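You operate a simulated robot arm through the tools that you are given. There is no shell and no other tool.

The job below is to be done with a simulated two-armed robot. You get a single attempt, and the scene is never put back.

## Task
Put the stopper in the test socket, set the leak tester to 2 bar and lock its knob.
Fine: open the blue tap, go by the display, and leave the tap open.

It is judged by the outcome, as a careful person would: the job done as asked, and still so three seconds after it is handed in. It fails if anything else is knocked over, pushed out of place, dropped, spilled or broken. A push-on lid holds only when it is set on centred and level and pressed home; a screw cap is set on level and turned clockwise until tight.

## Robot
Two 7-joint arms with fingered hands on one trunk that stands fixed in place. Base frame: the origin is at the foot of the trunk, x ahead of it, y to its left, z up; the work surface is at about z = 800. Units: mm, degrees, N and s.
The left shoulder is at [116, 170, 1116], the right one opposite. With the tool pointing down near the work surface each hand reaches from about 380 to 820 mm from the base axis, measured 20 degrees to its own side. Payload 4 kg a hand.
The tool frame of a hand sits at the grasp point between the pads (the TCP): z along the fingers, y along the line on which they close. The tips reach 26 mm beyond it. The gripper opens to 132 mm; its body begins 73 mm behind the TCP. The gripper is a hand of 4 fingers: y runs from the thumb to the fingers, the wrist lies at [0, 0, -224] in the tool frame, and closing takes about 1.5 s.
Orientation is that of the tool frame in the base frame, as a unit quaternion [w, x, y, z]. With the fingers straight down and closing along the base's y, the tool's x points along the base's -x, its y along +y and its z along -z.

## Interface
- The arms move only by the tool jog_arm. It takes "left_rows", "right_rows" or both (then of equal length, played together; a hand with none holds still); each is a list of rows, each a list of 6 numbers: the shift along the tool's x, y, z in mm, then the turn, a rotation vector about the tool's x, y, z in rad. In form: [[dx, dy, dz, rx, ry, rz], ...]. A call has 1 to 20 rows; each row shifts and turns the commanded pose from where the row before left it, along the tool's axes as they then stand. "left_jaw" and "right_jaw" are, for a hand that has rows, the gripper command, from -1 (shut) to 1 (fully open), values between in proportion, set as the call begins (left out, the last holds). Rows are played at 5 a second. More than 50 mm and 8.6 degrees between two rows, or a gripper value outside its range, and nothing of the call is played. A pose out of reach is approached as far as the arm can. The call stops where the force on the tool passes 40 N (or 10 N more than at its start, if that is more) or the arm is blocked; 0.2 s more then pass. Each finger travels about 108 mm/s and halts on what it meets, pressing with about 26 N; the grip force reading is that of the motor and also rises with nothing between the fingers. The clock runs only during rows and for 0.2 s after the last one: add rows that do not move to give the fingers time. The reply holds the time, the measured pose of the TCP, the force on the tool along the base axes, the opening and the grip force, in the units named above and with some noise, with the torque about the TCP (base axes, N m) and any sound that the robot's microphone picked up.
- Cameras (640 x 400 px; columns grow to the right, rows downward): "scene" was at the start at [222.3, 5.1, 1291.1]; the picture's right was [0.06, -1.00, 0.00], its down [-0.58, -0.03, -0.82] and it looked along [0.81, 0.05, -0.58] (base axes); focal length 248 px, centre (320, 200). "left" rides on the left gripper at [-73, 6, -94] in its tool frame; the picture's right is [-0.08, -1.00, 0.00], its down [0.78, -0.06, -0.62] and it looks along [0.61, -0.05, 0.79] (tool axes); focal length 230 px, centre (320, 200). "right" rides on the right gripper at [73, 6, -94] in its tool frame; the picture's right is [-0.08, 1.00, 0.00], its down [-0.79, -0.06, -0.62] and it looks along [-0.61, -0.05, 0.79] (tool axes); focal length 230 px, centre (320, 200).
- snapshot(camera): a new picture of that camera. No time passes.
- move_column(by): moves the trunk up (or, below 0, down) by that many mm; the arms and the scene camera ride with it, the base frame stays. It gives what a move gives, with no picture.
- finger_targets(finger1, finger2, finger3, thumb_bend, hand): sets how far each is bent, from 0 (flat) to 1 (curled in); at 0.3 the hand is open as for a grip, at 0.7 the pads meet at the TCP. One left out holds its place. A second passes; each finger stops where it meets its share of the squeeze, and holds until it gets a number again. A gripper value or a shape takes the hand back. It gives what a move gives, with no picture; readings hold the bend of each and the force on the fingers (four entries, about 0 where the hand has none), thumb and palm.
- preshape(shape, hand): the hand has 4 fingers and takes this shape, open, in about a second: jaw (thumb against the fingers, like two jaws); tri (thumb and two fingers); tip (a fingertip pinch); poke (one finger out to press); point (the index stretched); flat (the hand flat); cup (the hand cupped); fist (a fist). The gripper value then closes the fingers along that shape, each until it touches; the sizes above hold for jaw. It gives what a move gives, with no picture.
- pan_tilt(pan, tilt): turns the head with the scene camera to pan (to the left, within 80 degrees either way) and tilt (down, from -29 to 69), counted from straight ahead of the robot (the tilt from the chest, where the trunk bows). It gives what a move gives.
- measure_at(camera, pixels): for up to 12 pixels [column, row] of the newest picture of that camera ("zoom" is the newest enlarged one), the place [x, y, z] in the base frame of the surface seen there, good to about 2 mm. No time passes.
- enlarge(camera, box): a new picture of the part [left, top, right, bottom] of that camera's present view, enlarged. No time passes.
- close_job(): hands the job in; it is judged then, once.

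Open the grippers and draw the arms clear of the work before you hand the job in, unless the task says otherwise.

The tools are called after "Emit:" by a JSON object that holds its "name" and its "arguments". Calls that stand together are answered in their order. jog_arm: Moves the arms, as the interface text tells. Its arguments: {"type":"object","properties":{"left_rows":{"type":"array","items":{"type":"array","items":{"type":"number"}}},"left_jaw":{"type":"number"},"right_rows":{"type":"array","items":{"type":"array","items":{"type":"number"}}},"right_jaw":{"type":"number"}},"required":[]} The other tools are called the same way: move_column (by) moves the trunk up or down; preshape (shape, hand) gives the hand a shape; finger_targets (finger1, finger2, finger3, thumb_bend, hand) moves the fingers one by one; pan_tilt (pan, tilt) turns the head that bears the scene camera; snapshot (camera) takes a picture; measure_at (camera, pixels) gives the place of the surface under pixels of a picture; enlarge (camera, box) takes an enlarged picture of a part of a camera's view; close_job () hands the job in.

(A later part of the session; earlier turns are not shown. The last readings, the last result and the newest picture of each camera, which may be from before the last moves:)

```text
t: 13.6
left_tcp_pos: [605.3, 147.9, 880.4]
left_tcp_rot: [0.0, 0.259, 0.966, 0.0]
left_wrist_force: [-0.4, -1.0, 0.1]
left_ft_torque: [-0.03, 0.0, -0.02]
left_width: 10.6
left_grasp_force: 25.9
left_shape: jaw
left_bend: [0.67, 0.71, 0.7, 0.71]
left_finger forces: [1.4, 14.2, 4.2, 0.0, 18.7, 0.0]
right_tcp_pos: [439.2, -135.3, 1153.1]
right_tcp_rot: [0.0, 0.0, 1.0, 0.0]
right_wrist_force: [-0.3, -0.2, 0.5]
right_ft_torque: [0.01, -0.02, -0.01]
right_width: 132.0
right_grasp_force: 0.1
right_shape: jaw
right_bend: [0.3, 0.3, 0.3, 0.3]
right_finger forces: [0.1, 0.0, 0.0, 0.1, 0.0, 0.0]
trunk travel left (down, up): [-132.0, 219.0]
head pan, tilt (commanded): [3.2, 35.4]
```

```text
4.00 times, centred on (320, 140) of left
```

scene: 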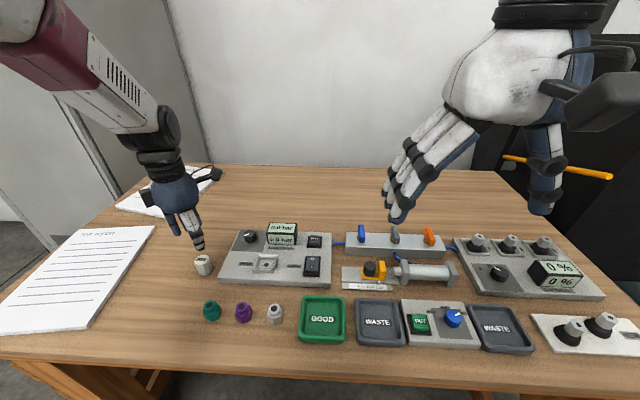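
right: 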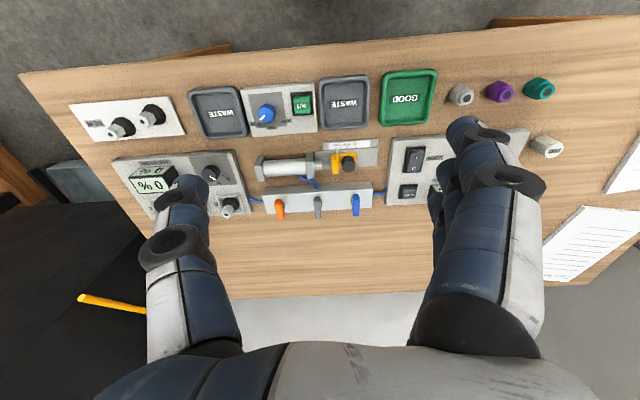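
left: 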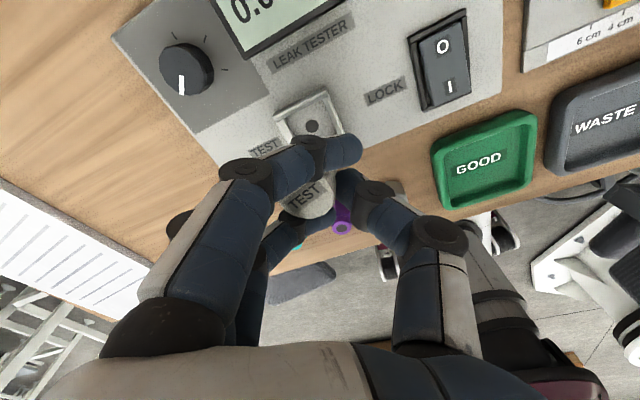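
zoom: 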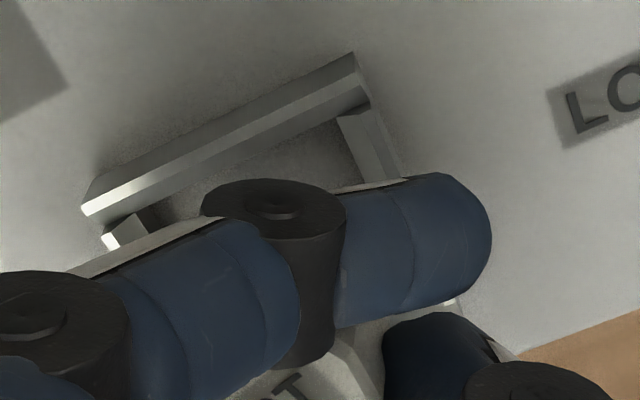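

The alignment looks good; comparing the hole column (338) with the stopper's axis suggests ~1.2 mm more toward +y. I'll make that correction and lower in small steps.

Emit:
{"name": "jog_arm", "arguments": {"left_rows": [[0.6, 1.0, 0, 0, 0, 0], [0, 0, 4, 0, 0, 0], [0, 0, 3, 0, 0, 0], [0, 0, 3, 0, 0, 0], [0, 0, 2, 0, 0, 0], [0, 0, 0, 0, 0, 0]]}}

Emit:
{"name": "enlarge", "arguments": {"camera": "scene", "box": [224, 225, 304, 275]}}

```text
t: 15.0
left_tcp_pos: [606.4, 150.3, 868.4]
left_tcp_rot: [0.0, 0.259, 0.966, 0.0]
left_wrist_force: [-0.3, 0.3, -0.3]
left_ft_torque: [0.0, 0.0, 0.0]
left_width: 10.3
left_grasp_force: 25.9
left_shape: jaw
left_bend: [0.67, 0.71, 0.7, 0.71]
left_finger forces: [1.4, 14.3, 4.2, 0.1, 18.6, 0.0]
right_tcp_pos: [440.3, -134.3, 1153.4]
right_tcp_rot: [0.0, 0.001, 1.0, -0.001]
right_wrist_force: [-0.4, 0.6, 0.0]
right_ft_torque: [0.02, 0.02, -0.03]
right_width: 131.8
right_grasp_force: 0.0
right_shape: jaw
right_bend: [0.3, 0.3, 0.3, 0.3]
right_finger forces: [0.1, 0.0, 0.0, 0.1, 0.0, 0.0]
trunk travel left (down, up): [-132.0, 219.0]
head pan, tilt (commanded): [3.2, 35.4]
```

```text
8.00 times, centred on (264, 250) of scene
```

zoom: 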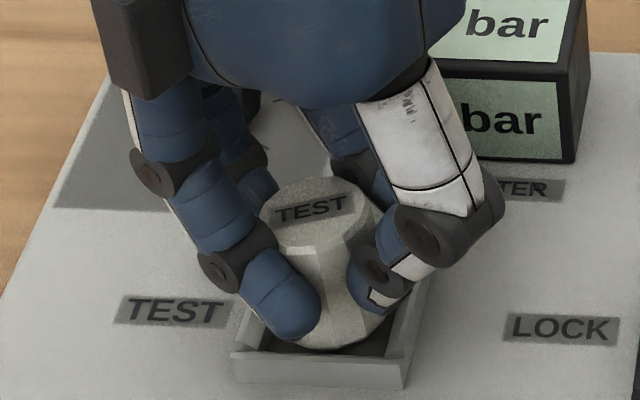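

The base is already below the rim with no contact force, so it's inside the frame. I'll continue down in 1.5–2 mm steps until contact.

Emit:
{"name": "jog_arm", "arguments": {"left_rows": [[0, 0, 2, 0, 0, 0], [0, 0, 2, 0, 0, 0], [0, 0, 1.5, 0, 0, 0], [0, 0, 1, 0, 0, 0], [0, 0, 0, 0, 0, 0]]}}

Emit:
{"name": "enlarge", "arguments": {"camera": "scene", "box": [224, 225, 304, 275]}}

```text
t: 16.2
left_tcp_pos: [604.5, 149.4, 864.3]
left_tcp_rot: [0.001, 0.258, 0.966, 0.0]
left_wrist_force: [-1.1, -1.4, 12.7]
left_ft_torque: [0.16, -0.1, 0.01]
left_width: 10.6
left_grasp_force: 26.3
left_shape: jaw
left_bend: [0.68, 0.72, 0.7, 0.71]
left_finger forces: [1.3, 15.0, 5.2, 0.0, 21.3, 0.0]
right_tcp_pos: [438.4, -135.8, 1154.2]
right_tcp_rot: [0.002, 0.0, 1.0, -0.001]
right_wrist_force: [0.5, 1.0, -0.7]
right_ft_torque: [0.01, 0.02, -0.02]
right_width: 132.1
right_grasp_force: 0.0
right_shape: jaw
right_bend: [0.3, 0.3, 0.3, 0.3]
right_finger forces: [0.0, 0.0, 0.0, 0.1, 0.0, 0.0]
trunk travel left (down, up): [-132.0, 219.0]
head pan, tilt (commanded): [3.2, 35.4]
```

```text
8.00 times, centred on (264, 250) of scene
```

zoom: 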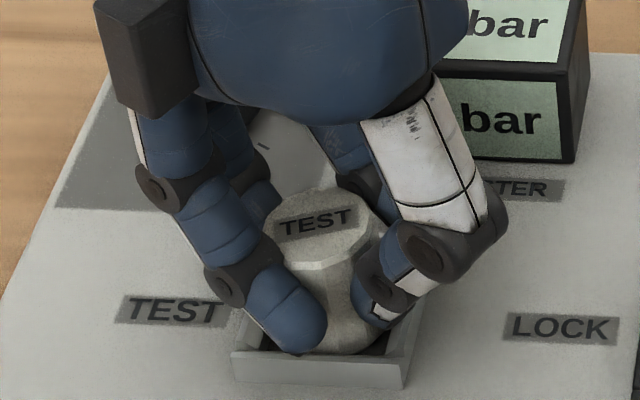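

A 12.7 N upward force at TCP z=864 means the stopper's base is on the socket floor. I'll press a bit more, then check before releasing.

Emit:
{"name": "jog_arm", "arguments": {"left_rows": [[0, 0, 1.5, 0, 0, 0], [0, 0, 1.5, 0, 0, 0], [0, 0, 0, 0, 0, 0]]}}

Emit:
{"name": "enlarge", "arguments": {"camera": "scene", "box": [224, 225, 304, 275]}}

Emit:
{"name": "snapshot", "arguments": {"camera": "scene"}}

```text
t: 17.0
left_tcp_pos: [604.4, 149.6, 861.3]
left_tcp_rot: [0.002, 0.257, 0.966, 0.0]
left_wrist_force: [-2.6, -3.3, 21.7]
left_ft_torque: [0.16, -0.1, 0.04]
left_width: 11.0
left_grasp_force: 25.5
left_shape: jaw
left_bend: [0.68, 0.72, 0.71, 0.72]
left_finger forces: [0.9, 16.3, 6.1, 0.0, 23.8, 0.0]
right_tcp_pos: [438.4, -136.0, 1154.9]
right_tcp_rot: [0.001, 0.0, 1.0, 0.0]
right_wrist_force: [-1.0, 0.6, -0.3]
right_ft_torque: [0.0, -0.04, 0.0]
right_width: 131.8
right_grasp_force: 0.1
right_shape: jaw
right_bend: [0.3, 0.3, 0.3, 0.3]
right_finger forces: [0.0, 0.0, 0.0, 0.0, 0.0, 0.0]
trunk travel left (down, up): [-132.0, 219.0]
head pan, tilt (commanded): [3.2, 35.4]
```

```text
8.00 times, centred on (264, 250) of scene
```

zoom: 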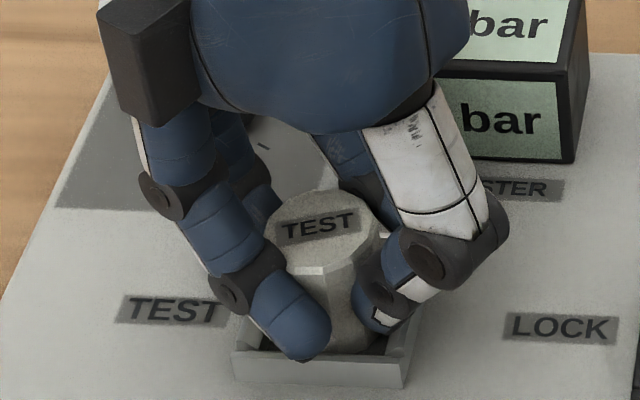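

```text
taken
```

scene: 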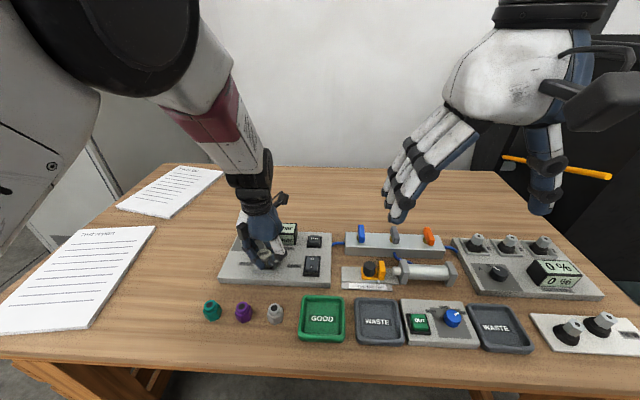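

The stopper is pressed at ~22 N and the fingertips are close to the rim. I'll relieve the pressure slightly and open the hand to about 57 mm.

Emit:
{"name": "jog_arm", "arguments": {"left_rows": [[0, 0, -2.5, 0, 0, 0], [0, 0, 0, 0, 0, 0]]}}

Emit:
{"name": "jog_arm", "arguments": {"left_rows": [[0, 0, 0, 0, 0, 0], [0, 0, 0, 0, 0, 0], [0, 0, 0, 0, 0, 0], [0, 0, 0, 0, 0, 0], [0, 0, 0, 0, 0, 0]], "left_jaw": -0.15}}

Emit:
{"name": "enlarge", "arguments": {"camera": "scene", "box": [224, 225, 304, 275]}}

Emit:
{"name": "snapshot", "arguments": {"camera": "left"}}

```text
t: 17.6
left_tcp_pos: [604.1, 151.1, 861.0]
left_tcp_rot: [0.001, 0.257, 0.966, 0.0]
left_wrist_force: [-0.6, -0.8, 12.5]
left_ft_torque: [0.17, -0.15, -0.01]
left_width: 11.5
left_grasp_force: 26.2
left_shape: jaw
left_bend: [0.68, 0.72, 0.71, 0.72]
left_finger forces: [1.1, 16.2, 6.2, 0.0, 20.9, 0.0]
right_tcp_pos: [438.7, -135.9, 1153.5]
right_tcp_rot: [0.0, 0.0, 1.0, 0.001]
right_wrist_force: [-0.9, 0.2, -0.5]
right_ft_torque: [0.01, -0.03, 0.01]
right_width: 132.1
right_grasp_force: 0.1
right_shape: jaw
right_bend: [0.3, 0.3, 0.3, 0.3]
right_finger forces: [0.1, 0.1, 0.0, 0.0, 0.1, 0.0]
trunk travel left (down, up): [-132.0, 219.0]
head pan, tilt (commanded): [3.2, 35.4]
```

```text
t: 18.8
left_tcp_pos: [604.4, 150.6, 861.5]
left_tcp_rot: [-0.001, 0.258, 0.966, 0.0]
left_wrist_force: [0.1, -0.1, 0.1]
left_ft_torque: [0.01, 0.01, 0.03]
left_width: 55.4
left_grasp_force: 0.1
left_shape: jaw
left_bend: [0.73, 0.73, 0.73, 0.7]
left_finger forces: [0.0, 0.0, 0.0, 0.1, 0.1, 0.0]
right_tcp_pos: [439.6, -135.3, 1153.3]
right_tcp_rot: [0.0, 0.0, 1.0, 0.0]
right_wrist_force: [0.2, 0.9, 1.1]
right_ft_torque: [0.0, 0.01, 0.0]
right_width: 131.9
right_grasp_force: 0.0
right_shape: jaw
right_bend: [0.3, 0.3, 0.3, 0.3]
right_finger forces: [0.0, 0.0, 0.0, 0.1, 0.0, 0.1]
trunk travel left (down, up): [-132.0, 219.0]
head pan, tilt (commanded): [3.2, 35.4]
```

```text
8.00 times, centred on (264, 250) of scene
```

zoom: 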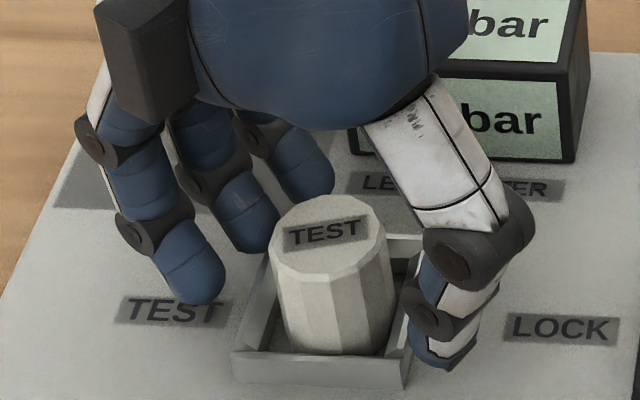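

```text
taken
```

left: 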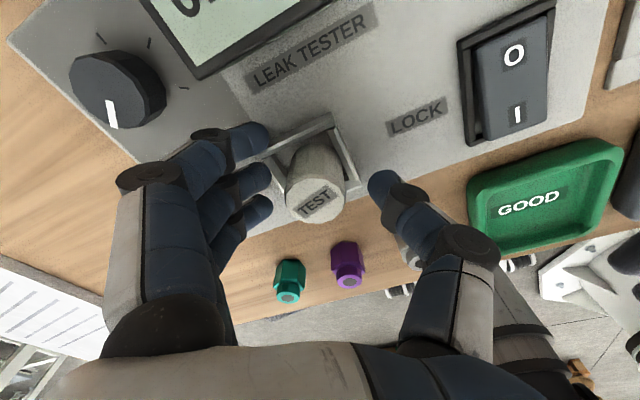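

The stopper is released and stands inside the frame. I'll raise the hand and inspect whether it is seated level and centred.

Emit:
{"name": "jog_arm", "arguments": {"left_rows": [[0, 0, -15, 0, 0, 0], [0, 0, -30, 0, 0, 0], [0, 0, -40, 0, 0, 0], [0, 0, -30, 0, 0, 0], [0, 0, 0, 0, 0, 0]]}}

Emit:
{"name": "enlarge", "arguments": {"camera": "scene", "box": [224, 235, 304, 285]}}

Emit:
{"name": "enlarge", "arguments": {"camera": "left", "box": [240, 85, 400, 185]}}

```text
t: 20.0
left_tcp_pos: [605.4, 149.9, 976.5]
left_tcp_rot: [0.0, 0.258, 0.966, 0.001]
left_wrist_force: [0.1, 0.3, -0.3]
left_ft_torque: [0.01, -0.02, -0.03]
left_width: 55.6
left_grasp_force: 0.1
left_shape: jaw
left_bend: [0.73, 0.73, 0.73, 0.7]
left_finger forces: [0.0, 0.0, 0.1, 0.1, 0.0, 0.0]
right_tcp_pos: [440.5, -135.0, 1152.8]
right_tcp_rot: [-0.001, 0.001, 1.0, 0.0]
right_wrist_force: [-0.1, -0.4, 0.8]
right_ft_torque: [0.01, 0.01, -0.04]
right_width: 131.9
right_grasp_force: 0.1
right_shape: jaw
right_bend: [0.3, 0.3, 0.3, 0.3]
right_finger forces: [0.1, 0.0, 0.0, 0.0, 0.0, 0.0]
trunk travel left (down, up): [-132.0, 219.0]
head pan, tilt (commanded): [3.2, 35.4]
```

```text
8.00 times, centred on (264, 260) of scene
```

zoom: 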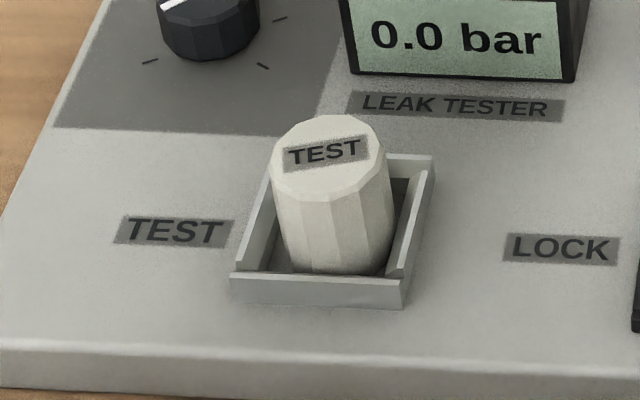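

```text
4.00 times, centred on (320, 135) of left
```

zoom: 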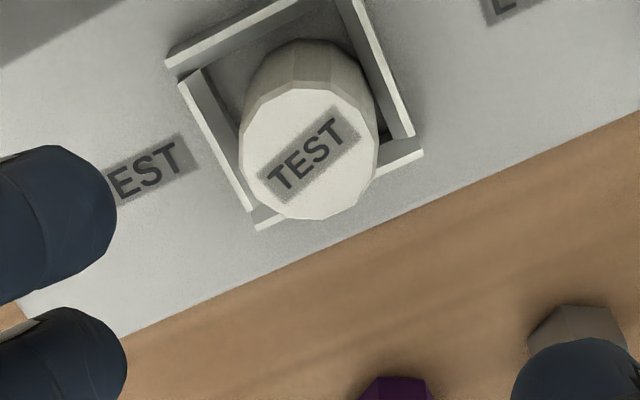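

The stopper is within the frame and appears upright. I'll measure its top face to verify height (expected ≈ 861–862) and level.

Emit:
{"name": "measure_at", "arguments": {"camera": "zoom", "pixels": [[312, 150], [260, 150], [365, 140], [320, 100], [310, 205], [265, 180], [350, 180], [340, 110], [280, 120], [305, 60], [360, 90]]}}

Emit:
{"name": "enlarge", "arguments": {"camera": "scene", "box": [224, 235, 304, 285]}}

Emit:
{"name": "measure_at", "arguments": {"camera": "zoom", "pixels": [[328, 155], [280, 160], [375, 150], [325, 122], [330, 185], [300, 130], [355, 130], [300, 180], [360, 175], [320, 265], [370, 265], [415, 160]]}}

```text
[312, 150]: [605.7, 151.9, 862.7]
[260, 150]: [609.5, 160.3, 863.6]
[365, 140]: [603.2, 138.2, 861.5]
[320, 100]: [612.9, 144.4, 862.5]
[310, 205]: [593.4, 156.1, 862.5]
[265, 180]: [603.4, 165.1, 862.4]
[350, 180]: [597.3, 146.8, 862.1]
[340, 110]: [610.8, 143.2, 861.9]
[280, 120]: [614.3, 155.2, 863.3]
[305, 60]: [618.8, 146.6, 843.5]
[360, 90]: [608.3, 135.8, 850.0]
```

```text
8.00 times, centred on (264, 260) of scene
```

zoom: 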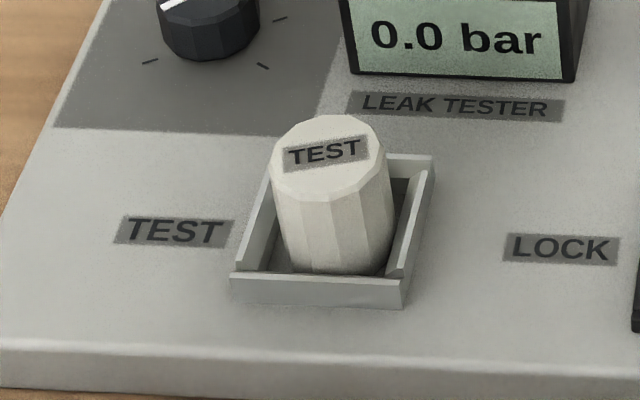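

```text
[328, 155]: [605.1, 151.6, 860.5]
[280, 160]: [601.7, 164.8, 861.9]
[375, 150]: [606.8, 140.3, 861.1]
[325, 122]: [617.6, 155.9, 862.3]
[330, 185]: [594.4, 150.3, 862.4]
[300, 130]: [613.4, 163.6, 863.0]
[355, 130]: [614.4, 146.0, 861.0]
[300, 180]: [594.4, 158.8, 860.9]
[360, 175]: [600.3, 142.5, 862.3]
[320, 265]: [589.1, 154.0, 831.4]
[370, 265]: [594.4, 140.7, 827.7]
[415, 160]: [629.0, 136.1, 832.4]
```

The stopper top reads z≈862 all over, so it is level and fully down. Next I'll check the knob–display clearance in an enlarged view before planning the knob turn.

Emit:
{"name": "enlarge", "arguments": {"camera": "scene", "box": [232, 222, 312, 272]}}

Emit:
{"name": "measure_at", "arguments": {"camera": "zoom", "pixels": [[145, 90], [108, 90], [190, 90], [150, 65], [150, 150], [270, 70], [280, 110], [280, 180], [265, 60], [500, 80], [500, 180], [400, 60]]}}

Emit:
{"name": "snapshot", "arguments": {"camera": "left"}}

```text
8.00 times, centred on (272, 247) of scene
```

zoom: 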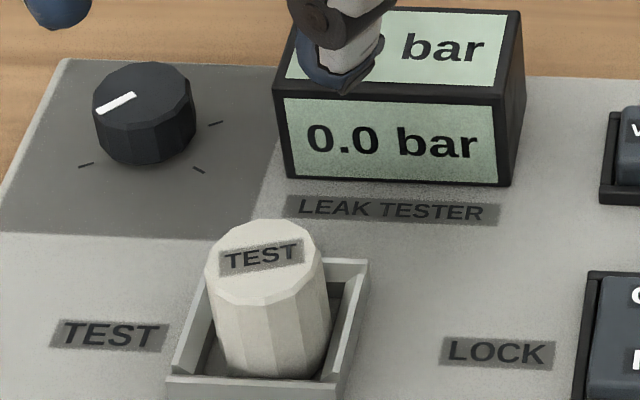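

```text
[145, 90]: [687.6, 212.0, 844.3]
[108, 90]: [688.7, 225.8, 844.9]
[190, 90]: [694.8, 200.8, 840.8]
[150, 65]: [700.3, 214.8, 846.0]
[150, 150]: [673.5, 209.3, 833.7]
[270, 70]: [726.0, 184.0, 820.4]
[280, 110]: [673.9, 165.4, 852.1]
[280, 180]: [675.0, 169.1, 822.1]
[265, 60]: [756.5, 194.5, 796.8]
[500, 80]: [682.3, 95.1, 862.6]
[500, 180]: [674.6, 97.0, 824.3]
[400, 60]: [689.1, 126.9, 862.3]
```

```text
taken
```

left: 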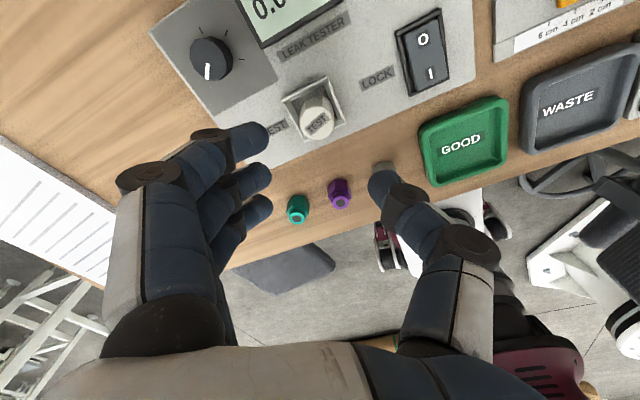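

The display spans y 95–170, leaving ~27 mm beside the knob (centre ≈ 687, 212). I'll zoom on the dial to read its pointer and tick marks.

Emit:
{"name": "enlarge", "arguments": {"camera": "left", "box": [155, 10, 283, 90]}}

Emit:
{"name": "measure_at", "arguments": {"camera": "zoom", "pixels": [[280, 240], [265, 310], [205, 125], [363, 115], [495, 240], [190, 245], [370, 245], [275, 330], [285, 190], [420, 300], [440, 350], [150, 360]]}}

```text
5.00 times, centred on (219, 50) of left
```

zoom: 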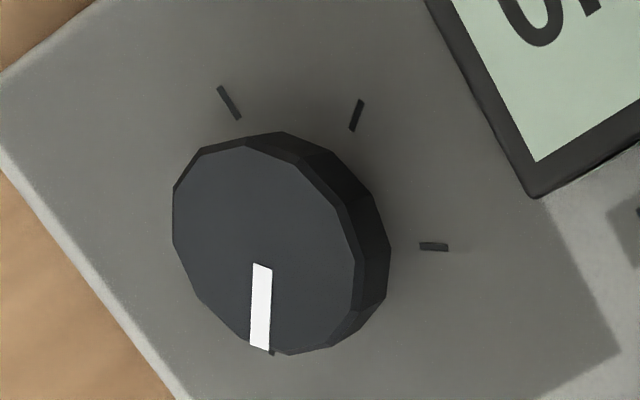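

```text
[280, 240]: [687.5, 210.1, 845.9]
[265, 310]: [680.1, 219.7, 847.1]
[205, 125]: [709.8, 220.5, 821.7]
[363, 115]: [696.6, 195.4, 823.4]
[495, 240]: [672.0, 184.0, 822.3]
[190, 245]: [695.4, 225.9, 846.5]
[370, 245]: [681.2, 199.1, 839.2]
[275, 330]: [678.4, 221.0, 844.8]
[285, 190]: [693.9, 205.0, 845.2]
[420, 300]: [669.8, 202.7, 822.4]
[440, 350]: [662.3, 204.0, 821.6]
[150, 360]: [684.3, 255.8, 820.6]
```

The dial pointer is at its low end (tick at lower-left), so clockwise should raise the setting. First the tap: I'll park the left hand over the knob and bring the right hand above the blue tap (≈ 692, -75).

Emit:
{"name": "jog_arm", "arguments": {"left_rows": [[-10, 24, 0, 0, 0, 0], [-10, 24, 0, 0, 0, 0], [-10, 24, 0, 0, 0, 0], [-10, 22.7, 0, 0, 0, 0], [0, 0, 0, 0, 0, 0], [0, 0, 0, 0, 0, 0], [0, 0, 0, 0, 0, 0], [0, 0, 0, 0, 0, 0], [0, 0, 0, 0, 0, 0], [0, 0, 0, 0, 0, 0]], "right_rows": [[-31.6, 7.4, 21.6, 0, 0, 0], [-31.6, 7.4, 21.6, 0, 0, 0], [-31.6, 7.4, 21.6, 0, 0, 0], [-31.6, 7.4, 21.6, 0, 0, 0], [-31.6, 7.4, 21.6, 0, 0, 0], [-31.6, 7.4, 21.6, 0, 0, 0], [-31.6, 7.4, 21.6, 0, 0, 0], [-31.6, 7.4, 21.6, 0, 0, 0], [0, 0, 0, 0, 0, 0], [0, 0, 0, 0, 0, 0]], "right_jaw": -0.1}}

Emit:
{"name": "snapshot", "arguments": {"camera": "right"}}

Emit:
{"name": "snapshot", "arguments": {"camera": "scene"}}

```text
t: 22.2
left_tcp_pos: [687.0, 212.3, 976.1]
left_tcp_rot: [0.0, 0.258, 0.966, 0.0]
left_wrist_force: [0.5, -0.1, 0.5]
left_ft_torque: [-0.01, -0.01, 0.0]
left_width: 55.4
left_grasp_force: 0.1
left_shape: jaw
left_bend: [0.73, 0.73, 0.73, 0.7]
left_finger forces: [0.0, 0.0, 0.1, 0.0, 0.0, 0.0]
right_tcp_pos: [693.5, -75.5, 981.0]
right_tcp_rot: [-0.002, 0.0, 1.0, 0.0]
right_wrist_force: [0.6, -0.1, 0.0]
right_ft_torque: [0.02, 0.0, 0.01]
right_width: 60.1
right_grasp_force: 0.1
right_shape: jaw
right_bend: [0.73, 0.73, 0.73, 0.7]
right_finger forces: [0.1, 0.0, 0.1, 0.1, 0.0, 0.1]
trunk travel left (down, up): [-132.0, 219.0]
head pan, tilt (commanded): [3.2, 35.4]
```

```text
taken
```

right: 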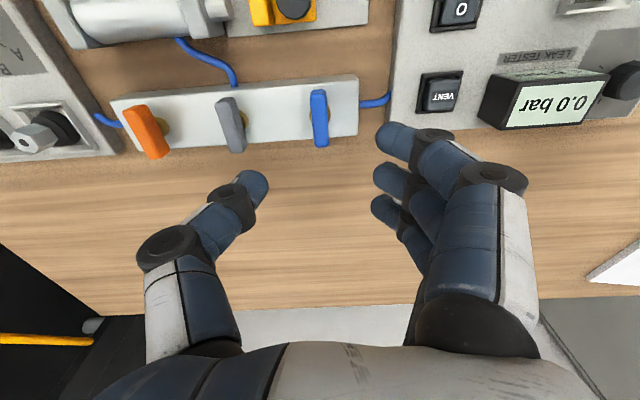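

```text
taken
```

scene: 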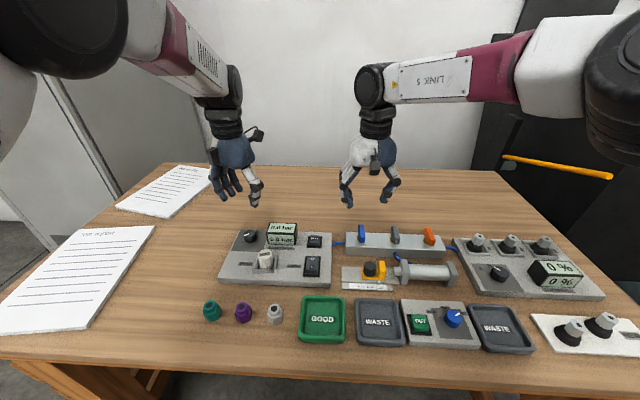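

The right hand is above the blue tap, seen at (320,118) in its camera. I'll zoom in on the taps for handle geometry.

Emit:
{"name": "enlarge", "arguments": {"camera": "right", "box": [260, 75, 388, 155]}}

Emit:
{"name": "measure_at", "arguments": {"camera": "zoom", "pixels": [[295, 90], [305, 200], [318, 320], [270, 200], [335, 200], [350, 200], [350, 230], [200, 300], [450, 300], [300, 270], [520, 140], [320, 345]]}}

Emit:
{"name": "enlarge", "arguments": {"camera": "right", "box": [100, 60, 420, 260]}}

```text
5.00 times, centred on (324, 115) of right
```

zoom: 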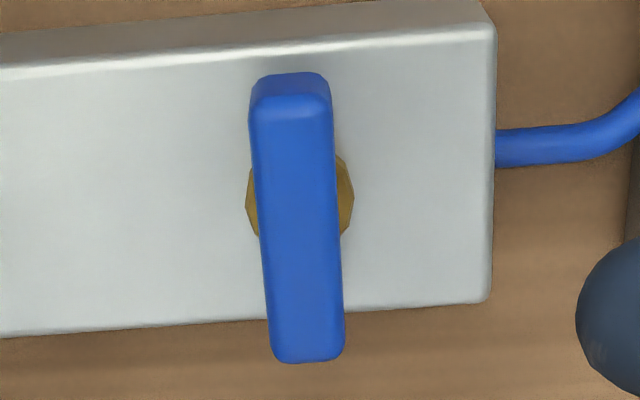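

```text
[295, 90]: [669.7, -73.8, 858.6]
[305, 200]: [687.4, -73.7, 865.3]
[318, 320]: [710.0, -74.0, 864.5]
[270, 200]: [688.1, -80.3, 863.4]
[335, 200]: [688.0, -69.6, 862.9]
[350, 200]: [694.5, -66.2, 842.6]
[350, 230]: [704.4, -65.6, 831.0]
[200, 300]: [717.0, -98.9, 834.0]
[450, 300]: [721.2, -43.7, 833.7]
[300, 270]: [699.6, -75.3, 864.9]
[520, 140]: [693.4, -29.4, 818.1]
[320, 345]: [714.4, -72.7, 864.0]
```

```text
2.00 times, centred on (260, 160) of right
```

zoom: 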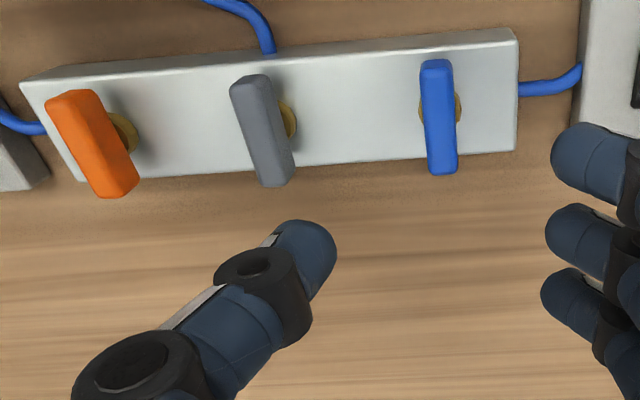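

The blue handle lies along x (across its hose) from x≈669 to 716, 13 mm wide, top z≈864.5, with the block top at 833. I'll descend with the jaw open 60 mm to TCP z≈868 so the tips stay above the block.

Emit:
{"name": "jog_arm", "arguments": {"right_rows": [[1, 1, 30, 0, 0, 0], [0, 0, 30, 0, 0, 0], [0, 0, 30, 0, 0, 0], [0, 0, 15, 0, 0, 0], [0, 0, 8, 0, 0, 0], [0, 0, 0, 0, 0, 0]]}}

Emit:
{"name": "snapshot", "arguments": {"camera": "right"}}

Emit:
{"name": "enlarge", "arguments": {"camera": "scene", "box": [310, 190, 438, 270]}}

```text
t: 23.6
left_tcp_pos: [686.0, 212.4, 977.4]
left_tcp_rot: [0.0, 0.258, 0.966, -0.001]
left_wrist_force: [0.5, -0.1, 1.3]
left_ft_torque: [0.03, 0.0, -0.04]
left_width: 55.5
left_grasp_force: 0.0
left_shape: jaw
left_bend: [0.73, 0.73, 0.73, 0.7]
left_finger forces: [0.0, 0.1, 0.0, 0.1, 0.1, 0.0]
right_tcp_pos: [691.1, -75.1, 867.5]
right_tcp_rot: [0.0, 0.001, 1.0, 0.0]
right_wrist_force: [0.7, 0.1, 0.2]
right_ft_torque: [0.02, -0.05, -0.01]
right_width: 60.1
right_grasp_force: 0.1
right_shape: jaw
right_bend: [0.73, 0.73, 0.73, 0.7]
right_finger forces: [0.0, 0.1, 0.0, 0.1, 0.1, 0.1]
trunk travel left (down, up): [-132.0, 219.0]
head pan, tilt (commanded): [3.2, 35.4]
```

```text
taken
```

right: 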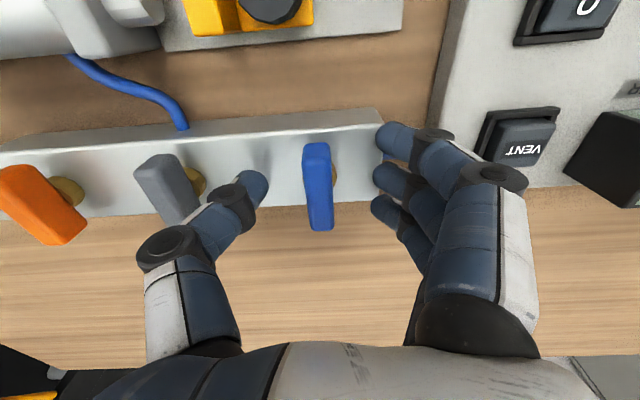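

```text
5.00 times, centred on (374, 230) of scene
```

zoom: 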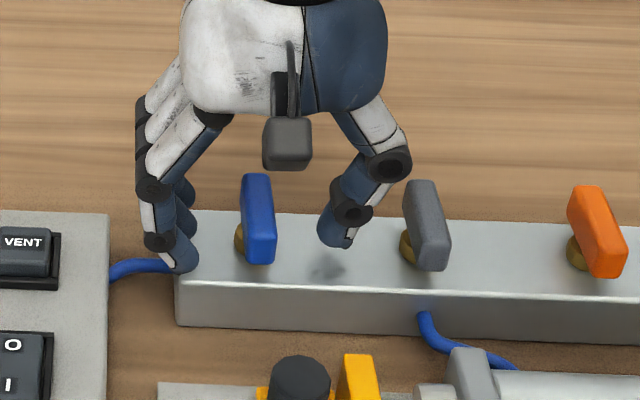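

The handle is between thumb and fingers with clearance all round. I'll close on it.

Emit:
{"name": "jog_arm", "arguments": {"right_rows": [[0, 0, 0, 0, 0, 0], [0, 0, 0, 0, 0, 0], [0, 0, 0, 0, 0, 0], [0, 0, 0, 0, 0, 0], [0, 0, 0, 0, 0, 0], [0, 0, 0, 0, 0, 0], [0, 0, 0, 0, 0, 0]], "right_jaw": -1}}

Emit:
{"name": "enlarge", "arguments": {"camera": "scene", "box": [310, 190, 438, 270]}}

Emit:
{"name": "snapshot", "arguments": {"camera": "right"}}

```text
t: 25.2
left_tcp_pos: [687.2, 212.4, 976.8]
left_tcp_rot: [0.0, 0.257, 0.966, 0.0]
left_wrist_force: [0.0, -0.4, 0.9]
left_ft_torque: [-0.04, 0.01, -0.01]
left_width: 55.4
left_grasp_force: 0.1
left_shape: jaw
left_bend: [0.73, 0.73, 0.73, 0.7]
left_finger forces: [0.1, 0.1, 0.0, 0.0, 0.1, 0.0]
right_tcp_pos: [692.0, -73.7, 867.0]
right_tcp_rot: [-0.001, 0.0, 1.0, 0.0]
right_wrist_force: [-0.2, 0.7, -3.5]
right_ft_torque: [0.04, 0.04, -0.01]
right_width: 9.9
right_grasp_force: 25.9
right_shape: jaw
right_bend: [0.71, 0.71, 0.71, 0.7]
right_finger forces: [7.9, 7.8, 7.7, 0.1, 22.7, 0.1]
trunk travel left (down, up): [-132.0, 219.0]
head pan, tilt (commanded): [3.2, 35.4]
```

```text
5.00 times, centred on (374, 230) of scene
```

zoom: 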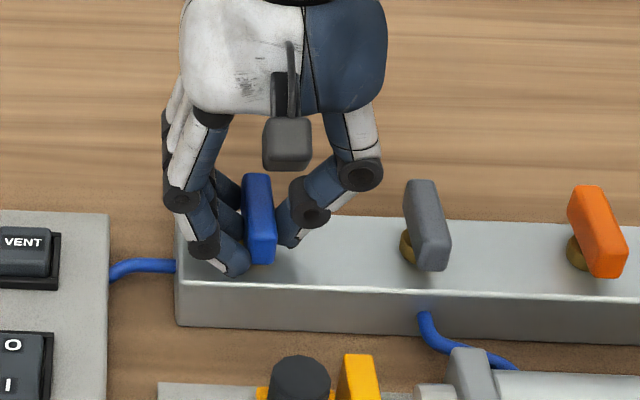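

```text
taken
```

right: 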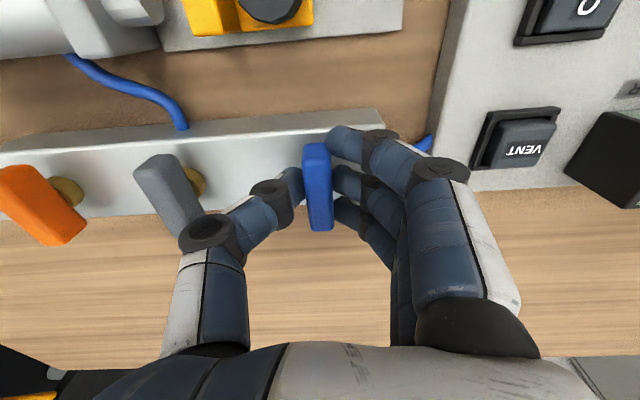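

The grip is even (three fingers ~7.8 N each, thumb 22.7 N). I'll try a small counter-clockwise turn first and read the torque.

Emit:
{"name": "jog_arm", "arguments": {"right_rows": [[0, 0, 0, 0, 0, -0.08], [0, 0, 0, 0, 0, -0.08], [0, 0, 0, 0, 0, 0]]}}

Emit:
{"name": "snapshot", "arguments": {"camera": "right"}}

```text
t: 26.0
left_tcp_pos: [687.2, 213.1, 975.7]
left_tcp_rot: [-0.001, 0.258, 0.966, 0.001]
left_wrist_force: [0.0, 1.0, -0.7]
left_ft_torque: [-0.03, -0.02, -0.03]
left_width: 55.5
left_grasp_force: 0.1
left_shape: jaw
left_bend: [0.73, 0.73, 0.73, 0.7]
left_finger forces: [0.1, 0.0, 0.0, 0.0, 0.0, 0.0]
right_tcp_pos: [692.1, -75.5, 867.9]
right_tcp_rot: [-0.001, -0.081, 0.997, 0.0]
right_wrist_force: [-0.2, 1.7, -1.7]
right_ft_torque: [0.05, 0.08, -0.36]
right_width: 9.3
right_grasp_force: 26.4
right_shape: jaw
right_bend: [0.71, 0.71, 0.71, 0.7]
right_finger forces: [9.5, 9.7, 5.6, 0.1, 25.2, 0.0]
trunk travel left (down, up): [-132.0, 219.0]
head pan, tilt (commanded): [3.2, 35.4]
```

```text
taken
```

right: 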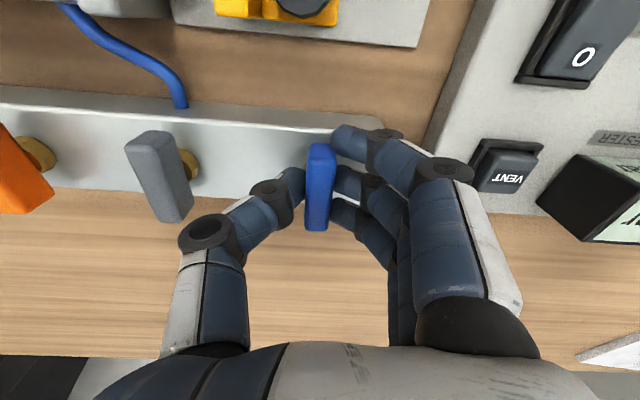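

Torque is −0.36 N·m after 9°. I'll measure the handle's ends to see whether it followed the hand.

Emit:
{"name": "enlarge", "arguments": {"camera": "right", "box": [272, 130, 368, 240]}}

Emit:
{"name": "measure_at", "arguments": {"camera": "right", "pixels": [[321, 152], [320, 165], [319, 190], [318, 210], [317, 225], [312, 190], [325, 190], [164, 140], [176, 210]]}}

```text
3.64 times, centred on (320, 185) of right
```

zoom: 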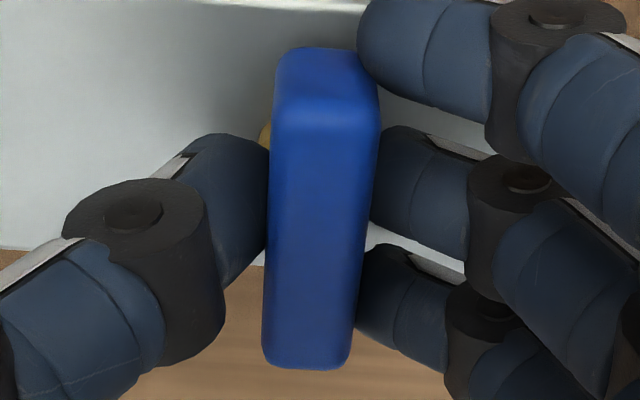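

```text
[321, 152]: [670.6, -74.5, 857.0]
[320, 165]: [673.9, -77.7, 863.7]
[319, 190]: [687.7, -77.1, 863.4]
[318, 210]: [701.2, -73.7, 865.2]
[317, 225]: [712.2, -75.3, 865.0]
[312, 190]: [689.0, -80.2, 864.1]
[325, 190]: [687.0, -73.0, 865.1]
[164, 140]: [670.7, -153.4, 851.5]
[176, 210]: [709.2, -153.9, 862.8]
```

The handle didn't turn (still along x), so counter-clockwise may be against its stop. I'll return and try clockwise by the same small amount.

Emit:
{"name": "jog_arm", "arguments": {"right_rows": [[0, 0, 0, 0, 0, 0.08], [0, 0, 0, 0, 0, 0.08], [0, 0, 0, 0, 0, 0.08], [0, 0, 0, 0, 0, 0.08], [0, 0, 0, 0, 0, 0]]}}

Emit:
{"name": "enlarge", "arguments": {"camera": "right", "box": [272, 130, 368, 240]}}

Emit:
{"name": "enlarge", "arguments": {"camera": "scene", "box": [310, 190, 438, 270]}}

```text
t: 27.2
left_tcp_pos: [687.1, 212.5, 976.6]
left_tcp_rot: [0.0, 0.258, 0.966, 0.0]
left_wrist_force: [0.3, 0.7, 0.1]
left_ft_torque: [0.01, -0.04, -0.01]
left_width: 55.5
left_grasp_force: 0.1
left_shape: jaw
left_bend: [0.73, 0.73, 0.73, 0.7]
left_finger forces: [0.0, 0.0, 0.1, 0.0, 0.1, 0.1]
right_tcp_pos: [691.3, -73.3, 867.0]
right_tcp_rot: [-0.001, 0.081, 0.997, 0.0]
right_wrist_force: [1.1, 4.3, -3.0]
right_ft_torque: [0.14, -0.04, -0.02]
right_width: 9.3
right_grasp_force: 25.7
right_shape: jaw
right_bend: [0.71, 0.71, 0.71, 0.7]
right_finger forces: [9.2, 8.8, 8.9, 0.1, 22.2, 0.0]
trunk travel left (down, up): [-132.0, 219.0]
head pan, tilt (commanded): [3.2, 35.4]
```

```text
3.64 times, centred on (320, 185) of right
```

zoom: 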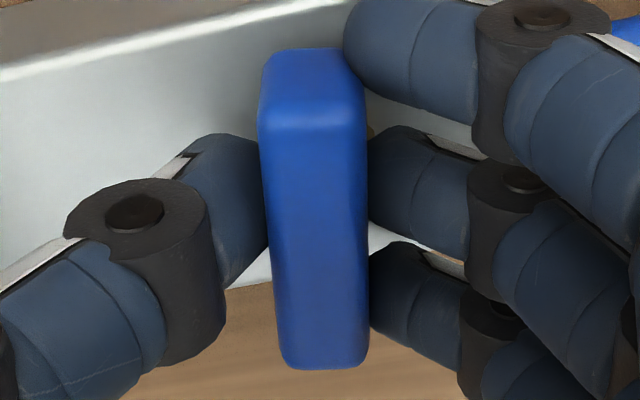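

```text
5.00 times, centred on (374, 230) of scene
```

zoom: 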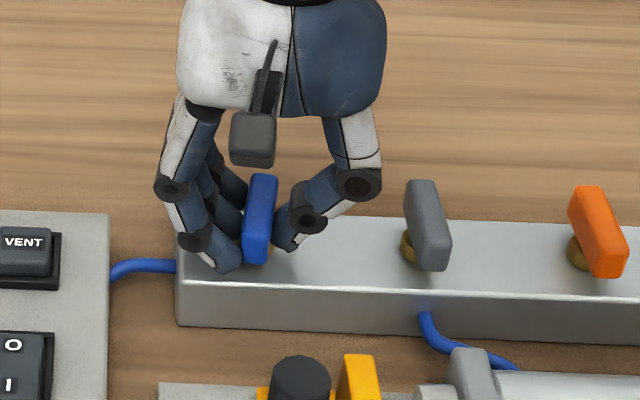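

Clockwise works: the handle followed with almost no torque. I'll continue clockwise in small steps, watching the pose for any arm limit.

Emit:
{"name": "jog_arm", "arguments": {"right_rows": [[0, 0, 0, 0, 0, 0.1], [0, 0, 0, 0, 0, 0.1], [0, 0, 0, 0, 0, 0.1], [0, 0, 0, 0, 0, 0]]}}

Emit:
{"name": "enlarge", "arguments": {"camera": "scene", "box": [310, 190, 438, 270]}}

```text
t: 28.2
left_tcp_pos: [687.4, 213.5, 976.4]
left_tcp_rot: [0.0, 0.258, 0.966, -0.001]
left_wrist_force: [-0.1, 0.2, -0.3]
left_ft_torque: [0.0, -0.02, 0.01]
left_width: 55.4
left_grasp_force: 0.0
left_shape: jaw
left_bend: [0.73, 0.73, 0.73, 0.7]
left_finger forces: [0.1, 0.0, 0.0, 0.1, 0.0, 0.0]
right_tcp_pos: [691.9, -74.2, 867.8]
right_tcp_rot: [0.0, 0.228, 0.974, 0.0]
right_wrist_force: [3.3, 8.8, -4.4]
right_ft_torque: [0.21, -0.09, 0.03]
right_width: 9.3
right_grasp_force: 26.1
right_shape: jaw
right_bend: [0.71, 0.71, 0.71, 0.7]
right_finger forces: [10.7, 10.1, 9.7, 0.0, 20.7, 0.0]
trunk travel left (down, up): [-132.0, 219.0]
head pan, tilt (commanded): [3.2, 35.4]
```

```text
5.00 times, centred on (374, 230) of scene
```

zoom: 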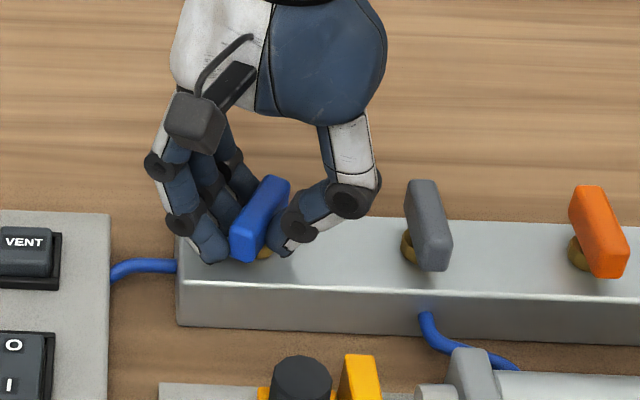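

The handle is following at 26° but a sideways force of ~9 N shows my turning centre is ~2.5 mm off the stem. I'll relieve it and keep turning with a small lateral compensation.

Emit:
{"name": "jog_arm", "arguments": {"right_rows": [[0.1, 1.0, 0, 0, 0, 0], [0, 0.25, 0, 0, 0, 0.1], [0, 0.25, 0, 0, 0, 0.1], [0, 0.25, 0, 0, 0, 0.1], [0, 0, 0, 0, 0, 0]]}}

Emit:
{"name": "enlarge", "arguments": {"camera": "scene", "box": [310, 190, 438, 270]}}

```text
t: 29.4
left_tcp_pos: [686.8, 212.8, 977.3]
left_tcp_rot: [0.0, 0.258, 0.966, 0.0]
left_wrist_force: [-0.7, -0.2, -0.9]
left_ft_torque: [-0.04, 0.01, -0.04]
left_width: 55.5
left_grasp_force: 0.1
left_shape: jaw
left_bend: [0.73, 0.73, 0.73, 0.7]
left_finger forces: [0.1, 0.1, 0.0, 0.1, 0.0, 0.1]
right_tcp_pos: [692.6, -73.5, 867.0]
right_tcp_rot: [0.0, 0.371, 0.928, 0.0]
right_wrist_force: [2.9, 3.9, -0.9]
right_ft_torque: [0.1, -0.08, 0.03]
right_width: 9.6
right_grasp_force: 25.6
right_shape: jaw
right_bend: [0.71, 0.71, 0.71, 0.7]
right_finger forces: [9.9, 9.3, 8.8, 0.0, 23.1, 0.1]
trunk travel left (down, up): [-132.0, 219.0]
head pan, tilt (commanded): [3.2, 35.4]
```

```text
5.00 times, centred on (374, 230) of scene
```

zoom: 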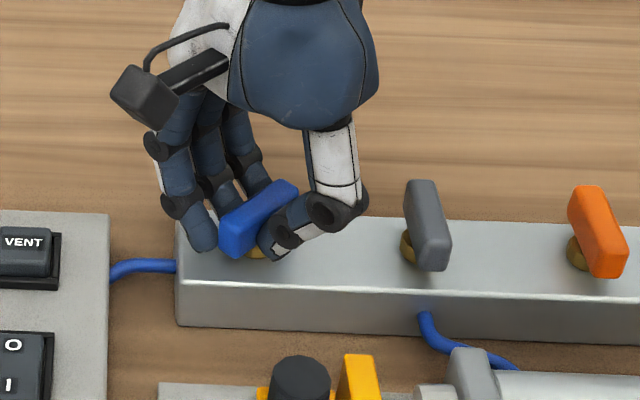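

It's at 44° and following well with lower side force. I'll continue turning.

Emit:
{"name": "jog_arm", "arguments": {"right_rows": [[0, 0.5, 0, 0, 0, 0.1], [0, 0.3, 0, 0, 0, 0.1], [0, 0.3, 0, 0, 0, 0.1], [0, 0.3, 0, 0, 0, 0.1], [0, 0, 0, 0, 0, 0]]}}

Emit:
{"name": "enlarge", "arguments": {"camera": "scene", "box": [310, 190, 438, 270]}}

```text
t: 30.6
left_tcp_pos: [685.5, 214.0, 978.9]
left_tcp_rot: [0.001, 0.257, 0.966, -0.001]
left_wrist_force: [-0.7, 0.8, -0.2]
left_ft_torque: [-0.02, -0.02, 0.01]
left_width: 55.6
left_grasp_force: 0.0
left_shape: jaw
left_bend: [0.73, 0.73, 0.73, 0.7]
left_finger forces: [0.0, 0.0, 0.1, 0.1, 0.0, 0.0]
right_tcp_pos: [737.8, -109.9, 867.4]
right_tcp_rot: [-0.004, 0.536, 0.844, 0.001]
right_wrist_force: [0.8, 0.6, 1.1]
right_ft_torque: [0.0, 0.0, 0.03]
right_width: 4.5
right_grasp_force: 26.0
right_shape: jaw
right_bend: [0.74, 0.73, 0.74, 0.73]
right_finger forces: [0.0, 0.0, 0.0, 0.0, 0.0, 0.0]
right hand out of reach, approached as far as the arm can: row 3, 4
trunk travel left (down, up): [-132.0, 219.0]
head pan, tilt (commanded): [3.2, 35.4]
```

```text
5.00 times, centred on (374, 230) of scene
```

zoom: 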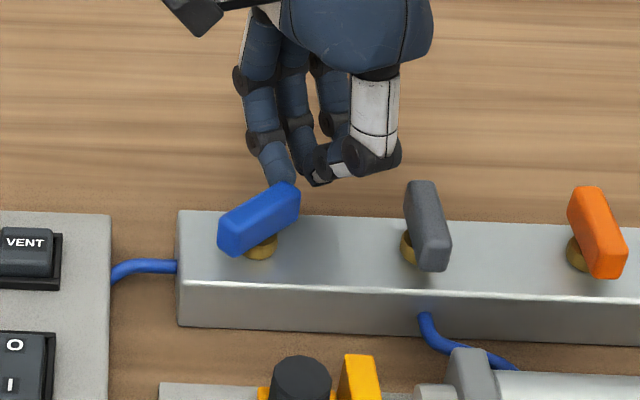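

At row 3 the arm ran out of reach and slipped off the handle, which now stands at about 45–50°. Nothing else was touched; I'll raise the hand straight up first, before turning it back.

Emit:
{"name": "jog_arm", "arguments": {"right_rows": [[0, 0, -40, 0, 0, 0], [0, 0, -40, 0, 0, 0], [0, 0, -30, 0, 0, 0], [0, 0, 0, 0, 0, 0]]}}

Emit:
{"name": "snapshot", "arguments": {"camera": "scene"}}

```text
t: 31.6
left_tcp_pos: [687.5, 211.6, 977.1]
left_tcp_rot: [0.0, 0.258, 0.966, 0.0]
left_wrist_force: [-0.4, -0.3, -0.1]
left_ft_torque: [0.0, 0.02, 0.05]
left_width: 55.6
left_grasp_force: 0.0
left_shape: jaw
left_bend: [0.73, 0.73, 0.73, 0.7]
left_finger forces: [0.0, 0.0, 0.0, 0.1, 0.0, 0.0]
right_tcp_pos: [748.1, -115.1, 975.2]
right_tcp_rot: [0.0, 0.548, 0.836, 0.0]
right_wrist_force: [0.3, 0.6, 0.2]
right_ft_torque: [0.01, -0.01, 0.0]
right_width: 4.2
right_grasp_force: 26.4
right_shape: jaw
right_bend: [0.74, 0.73, 0.74, 0.73]
right_finger forces: [0.0, 0.0, 0.0, 0.0, 0.0, 0.0]
right hand out of reach, approached as far as the arm can: row 1
trunk travel left (down, up): [-132.0, 219.0]
head pan, tilt (commanded): [3.2, 35.4]
```

```text
taken
```

scene: 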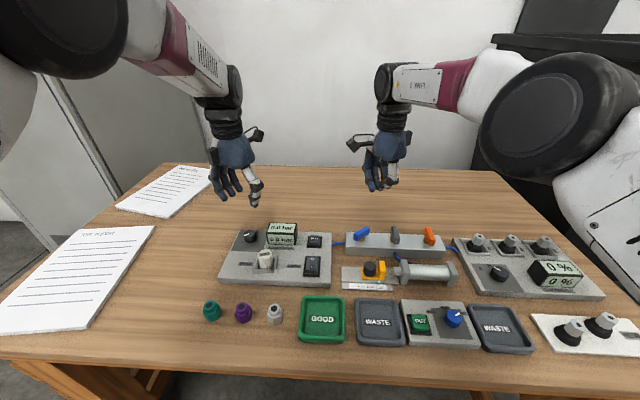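

The right hand is clear above (748,-115,975). Since clockwise yaw is limited here, I'll instead approach with the hand turned −90° (closing along x), so that squeezing aligns the handle across; first rotating back up high.

Emit:
{"name": "jog_arm", "arguments": {"right_rows": [[0, 0, 0, 0, 0, -0.145], [0, 0, 0, 0, 0, -0.145], [0, 0, 0, 0, 0, -0.145], [0, 0, 0, 0, 0, -0.145], [0, 0, 0, 0, 0, -0.145], [0, 0, 0, 0, 0, -0.145], [0, 0, 0, 0, 0, -0.145], [0, 0, 0, 0, 0, -0.145], [0, 0, 0, 0, 0, 0]], "right_jaw": 0.1}}

Emit:
{"name": "enlarge", "arguments": {"camera": "scene", "box": [310, 210, 438, 290]}}

Emit:
{"name": "measure_at", "arguments": {"camera": "zoom", "pixels": [[275, 100], [235, 140], [255, 120], [225, 120], [290, 85], [260, 155], [420, 90], [435, 150]]}}

```text
t: 33.6
left_tcp_pos: [687.2, 211.7, 977.3]
left_tcp_rot: [0.0, 0.258, 0.966, 0.0]
left_wrist_force: [-0.4, 0.5, 0.3]
left_ft_torque: [-0.01, 0.06, -0.01]
left_width: 55.5
left_grasp_force: 0.0
left_shape: jaw
left_bend: [0.73, 0.73, 0.73, 0.7]
left_finger forces: [0.0, 0.0, 0.1, 0.0, 0.0, 0.0]
right_tcp_pos: [749.8, -116.0, 974.9]
right_tcp_rot: [0.0, -0.001, 1.0, 0.001]
right_wrist_force: [0.1, -0.5, -0.2]
right_ft_torque: [-0.02, 0.0, 0.04]
right_width: 71.5
right_grasp_force: 0.0
right_shape: jaw
right_bend: [0.72, 0.72, 0.72, 0.7]
right_finger forces: [0.1, 0.0, 0.0, 0.0, 0.0, 0.0]
trunk travel left (down, up): [-132.0, 219.0]
head pan, tilt (commanded): [3.2, 35.4]
```

```text
5.00 times, centred on (374, 250) of scene
```

zoom: 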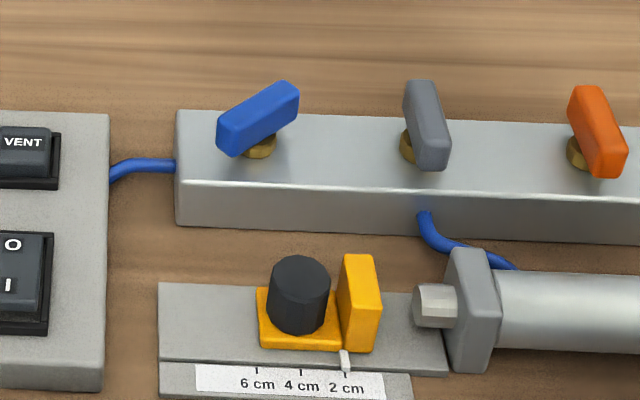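

```text
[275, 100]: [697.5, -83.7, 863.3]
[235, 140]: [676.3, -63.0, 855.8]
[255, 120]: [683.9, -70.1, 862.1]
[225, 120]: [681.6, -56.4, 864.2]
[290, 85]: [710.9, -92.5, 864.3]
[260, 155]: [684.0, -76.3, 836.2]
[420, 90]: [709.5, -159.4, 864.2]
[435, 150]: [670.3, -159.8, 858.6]
```

The handle is now turned about 51° (ends at ≈ (682,-56) and (711,-92)), 39° to go. I'll move back over the tap and turn the hand to −90°.

Emit:
{"name": "jog_arm", "arguments": {"right_rows": [[28.6, 20.8, 0, 0, 0, 0], [28.6, 20.8, 0, 0, 0, 0], [0, 0, 0, 0, 0, -0.1428], [0, 0, 0, 0, 0, -0.1428], [0, 0, 0, 0, 0, -0.1428], [0, 0, 0, 0, 0, -0.1428], [0, 0, 0, 0, 0, -0.1428], [0, 0, 0, 0, 0, -0.1428], [0, 0, 0, 0, 0, -0.1428], [0, 0, 0, 0, 0, -0.1428], [0, 0, 0, 0, 0, -0.1428], [0, 0, 0, 0, 0, -0.1428], [0, 0, 0, 0, 0, -0.1428], [0, 0, 0, 0, 0, 0]]}}

Emit:
{"name": "snapshot", "arguments": {"camera": "right"}}

Emit:
{"name": "snapshot", "arguments": {"camera": "scene"}}

```text
t: 36.6
left_tcp_pos: [687.4, 212.3, 977.7]
left_tcp_rot: [0.0, 0.258, 0.966, 0.0]
left_wrist_force: [0.0, 0.1, -0.5]
left_ft_torque: [0.03, -0.04, 0.01]
left_width: 55.5
left_grasp_force: 0.1
left_shape: jaw
left_bend: [0.73, 0.73, 0.73, 0.7]
left_finger forces: [0.0, 0.1, 0.0, 0.0, 0.0, 0.1]
right_tcp_pos: [693.1, -75.8, 975.7]
right_tcp_rot: [0.001, 0.708, -0.707, 0.0]
right_wrist_force: [-0.6, 0.3, -0.8]
right_ft_torque: [0.0, 0.01, -0.02]
right_width: 71.9
right_grasp_force: 0.1
right_shape: jaw
right_bend: [0.72, 0.72, 0.72, 0.7]
right_finger forces: [0.0, 0.0, 0.0, 0.0, 0.0, 0.1]
trunk travel left (down, up): [-132.0, 219.0]
head pan, tilt (commanded): [3.2, 35.4]
```

```text
taken
```

right: 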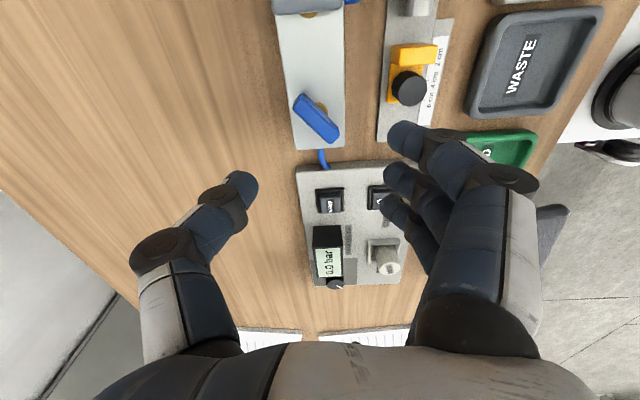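

```text
taken
```

scene: 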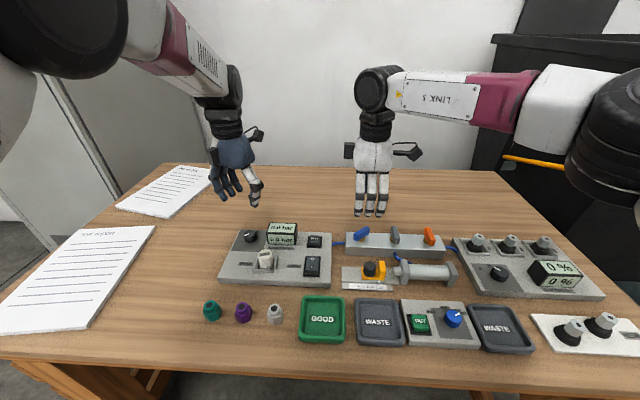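

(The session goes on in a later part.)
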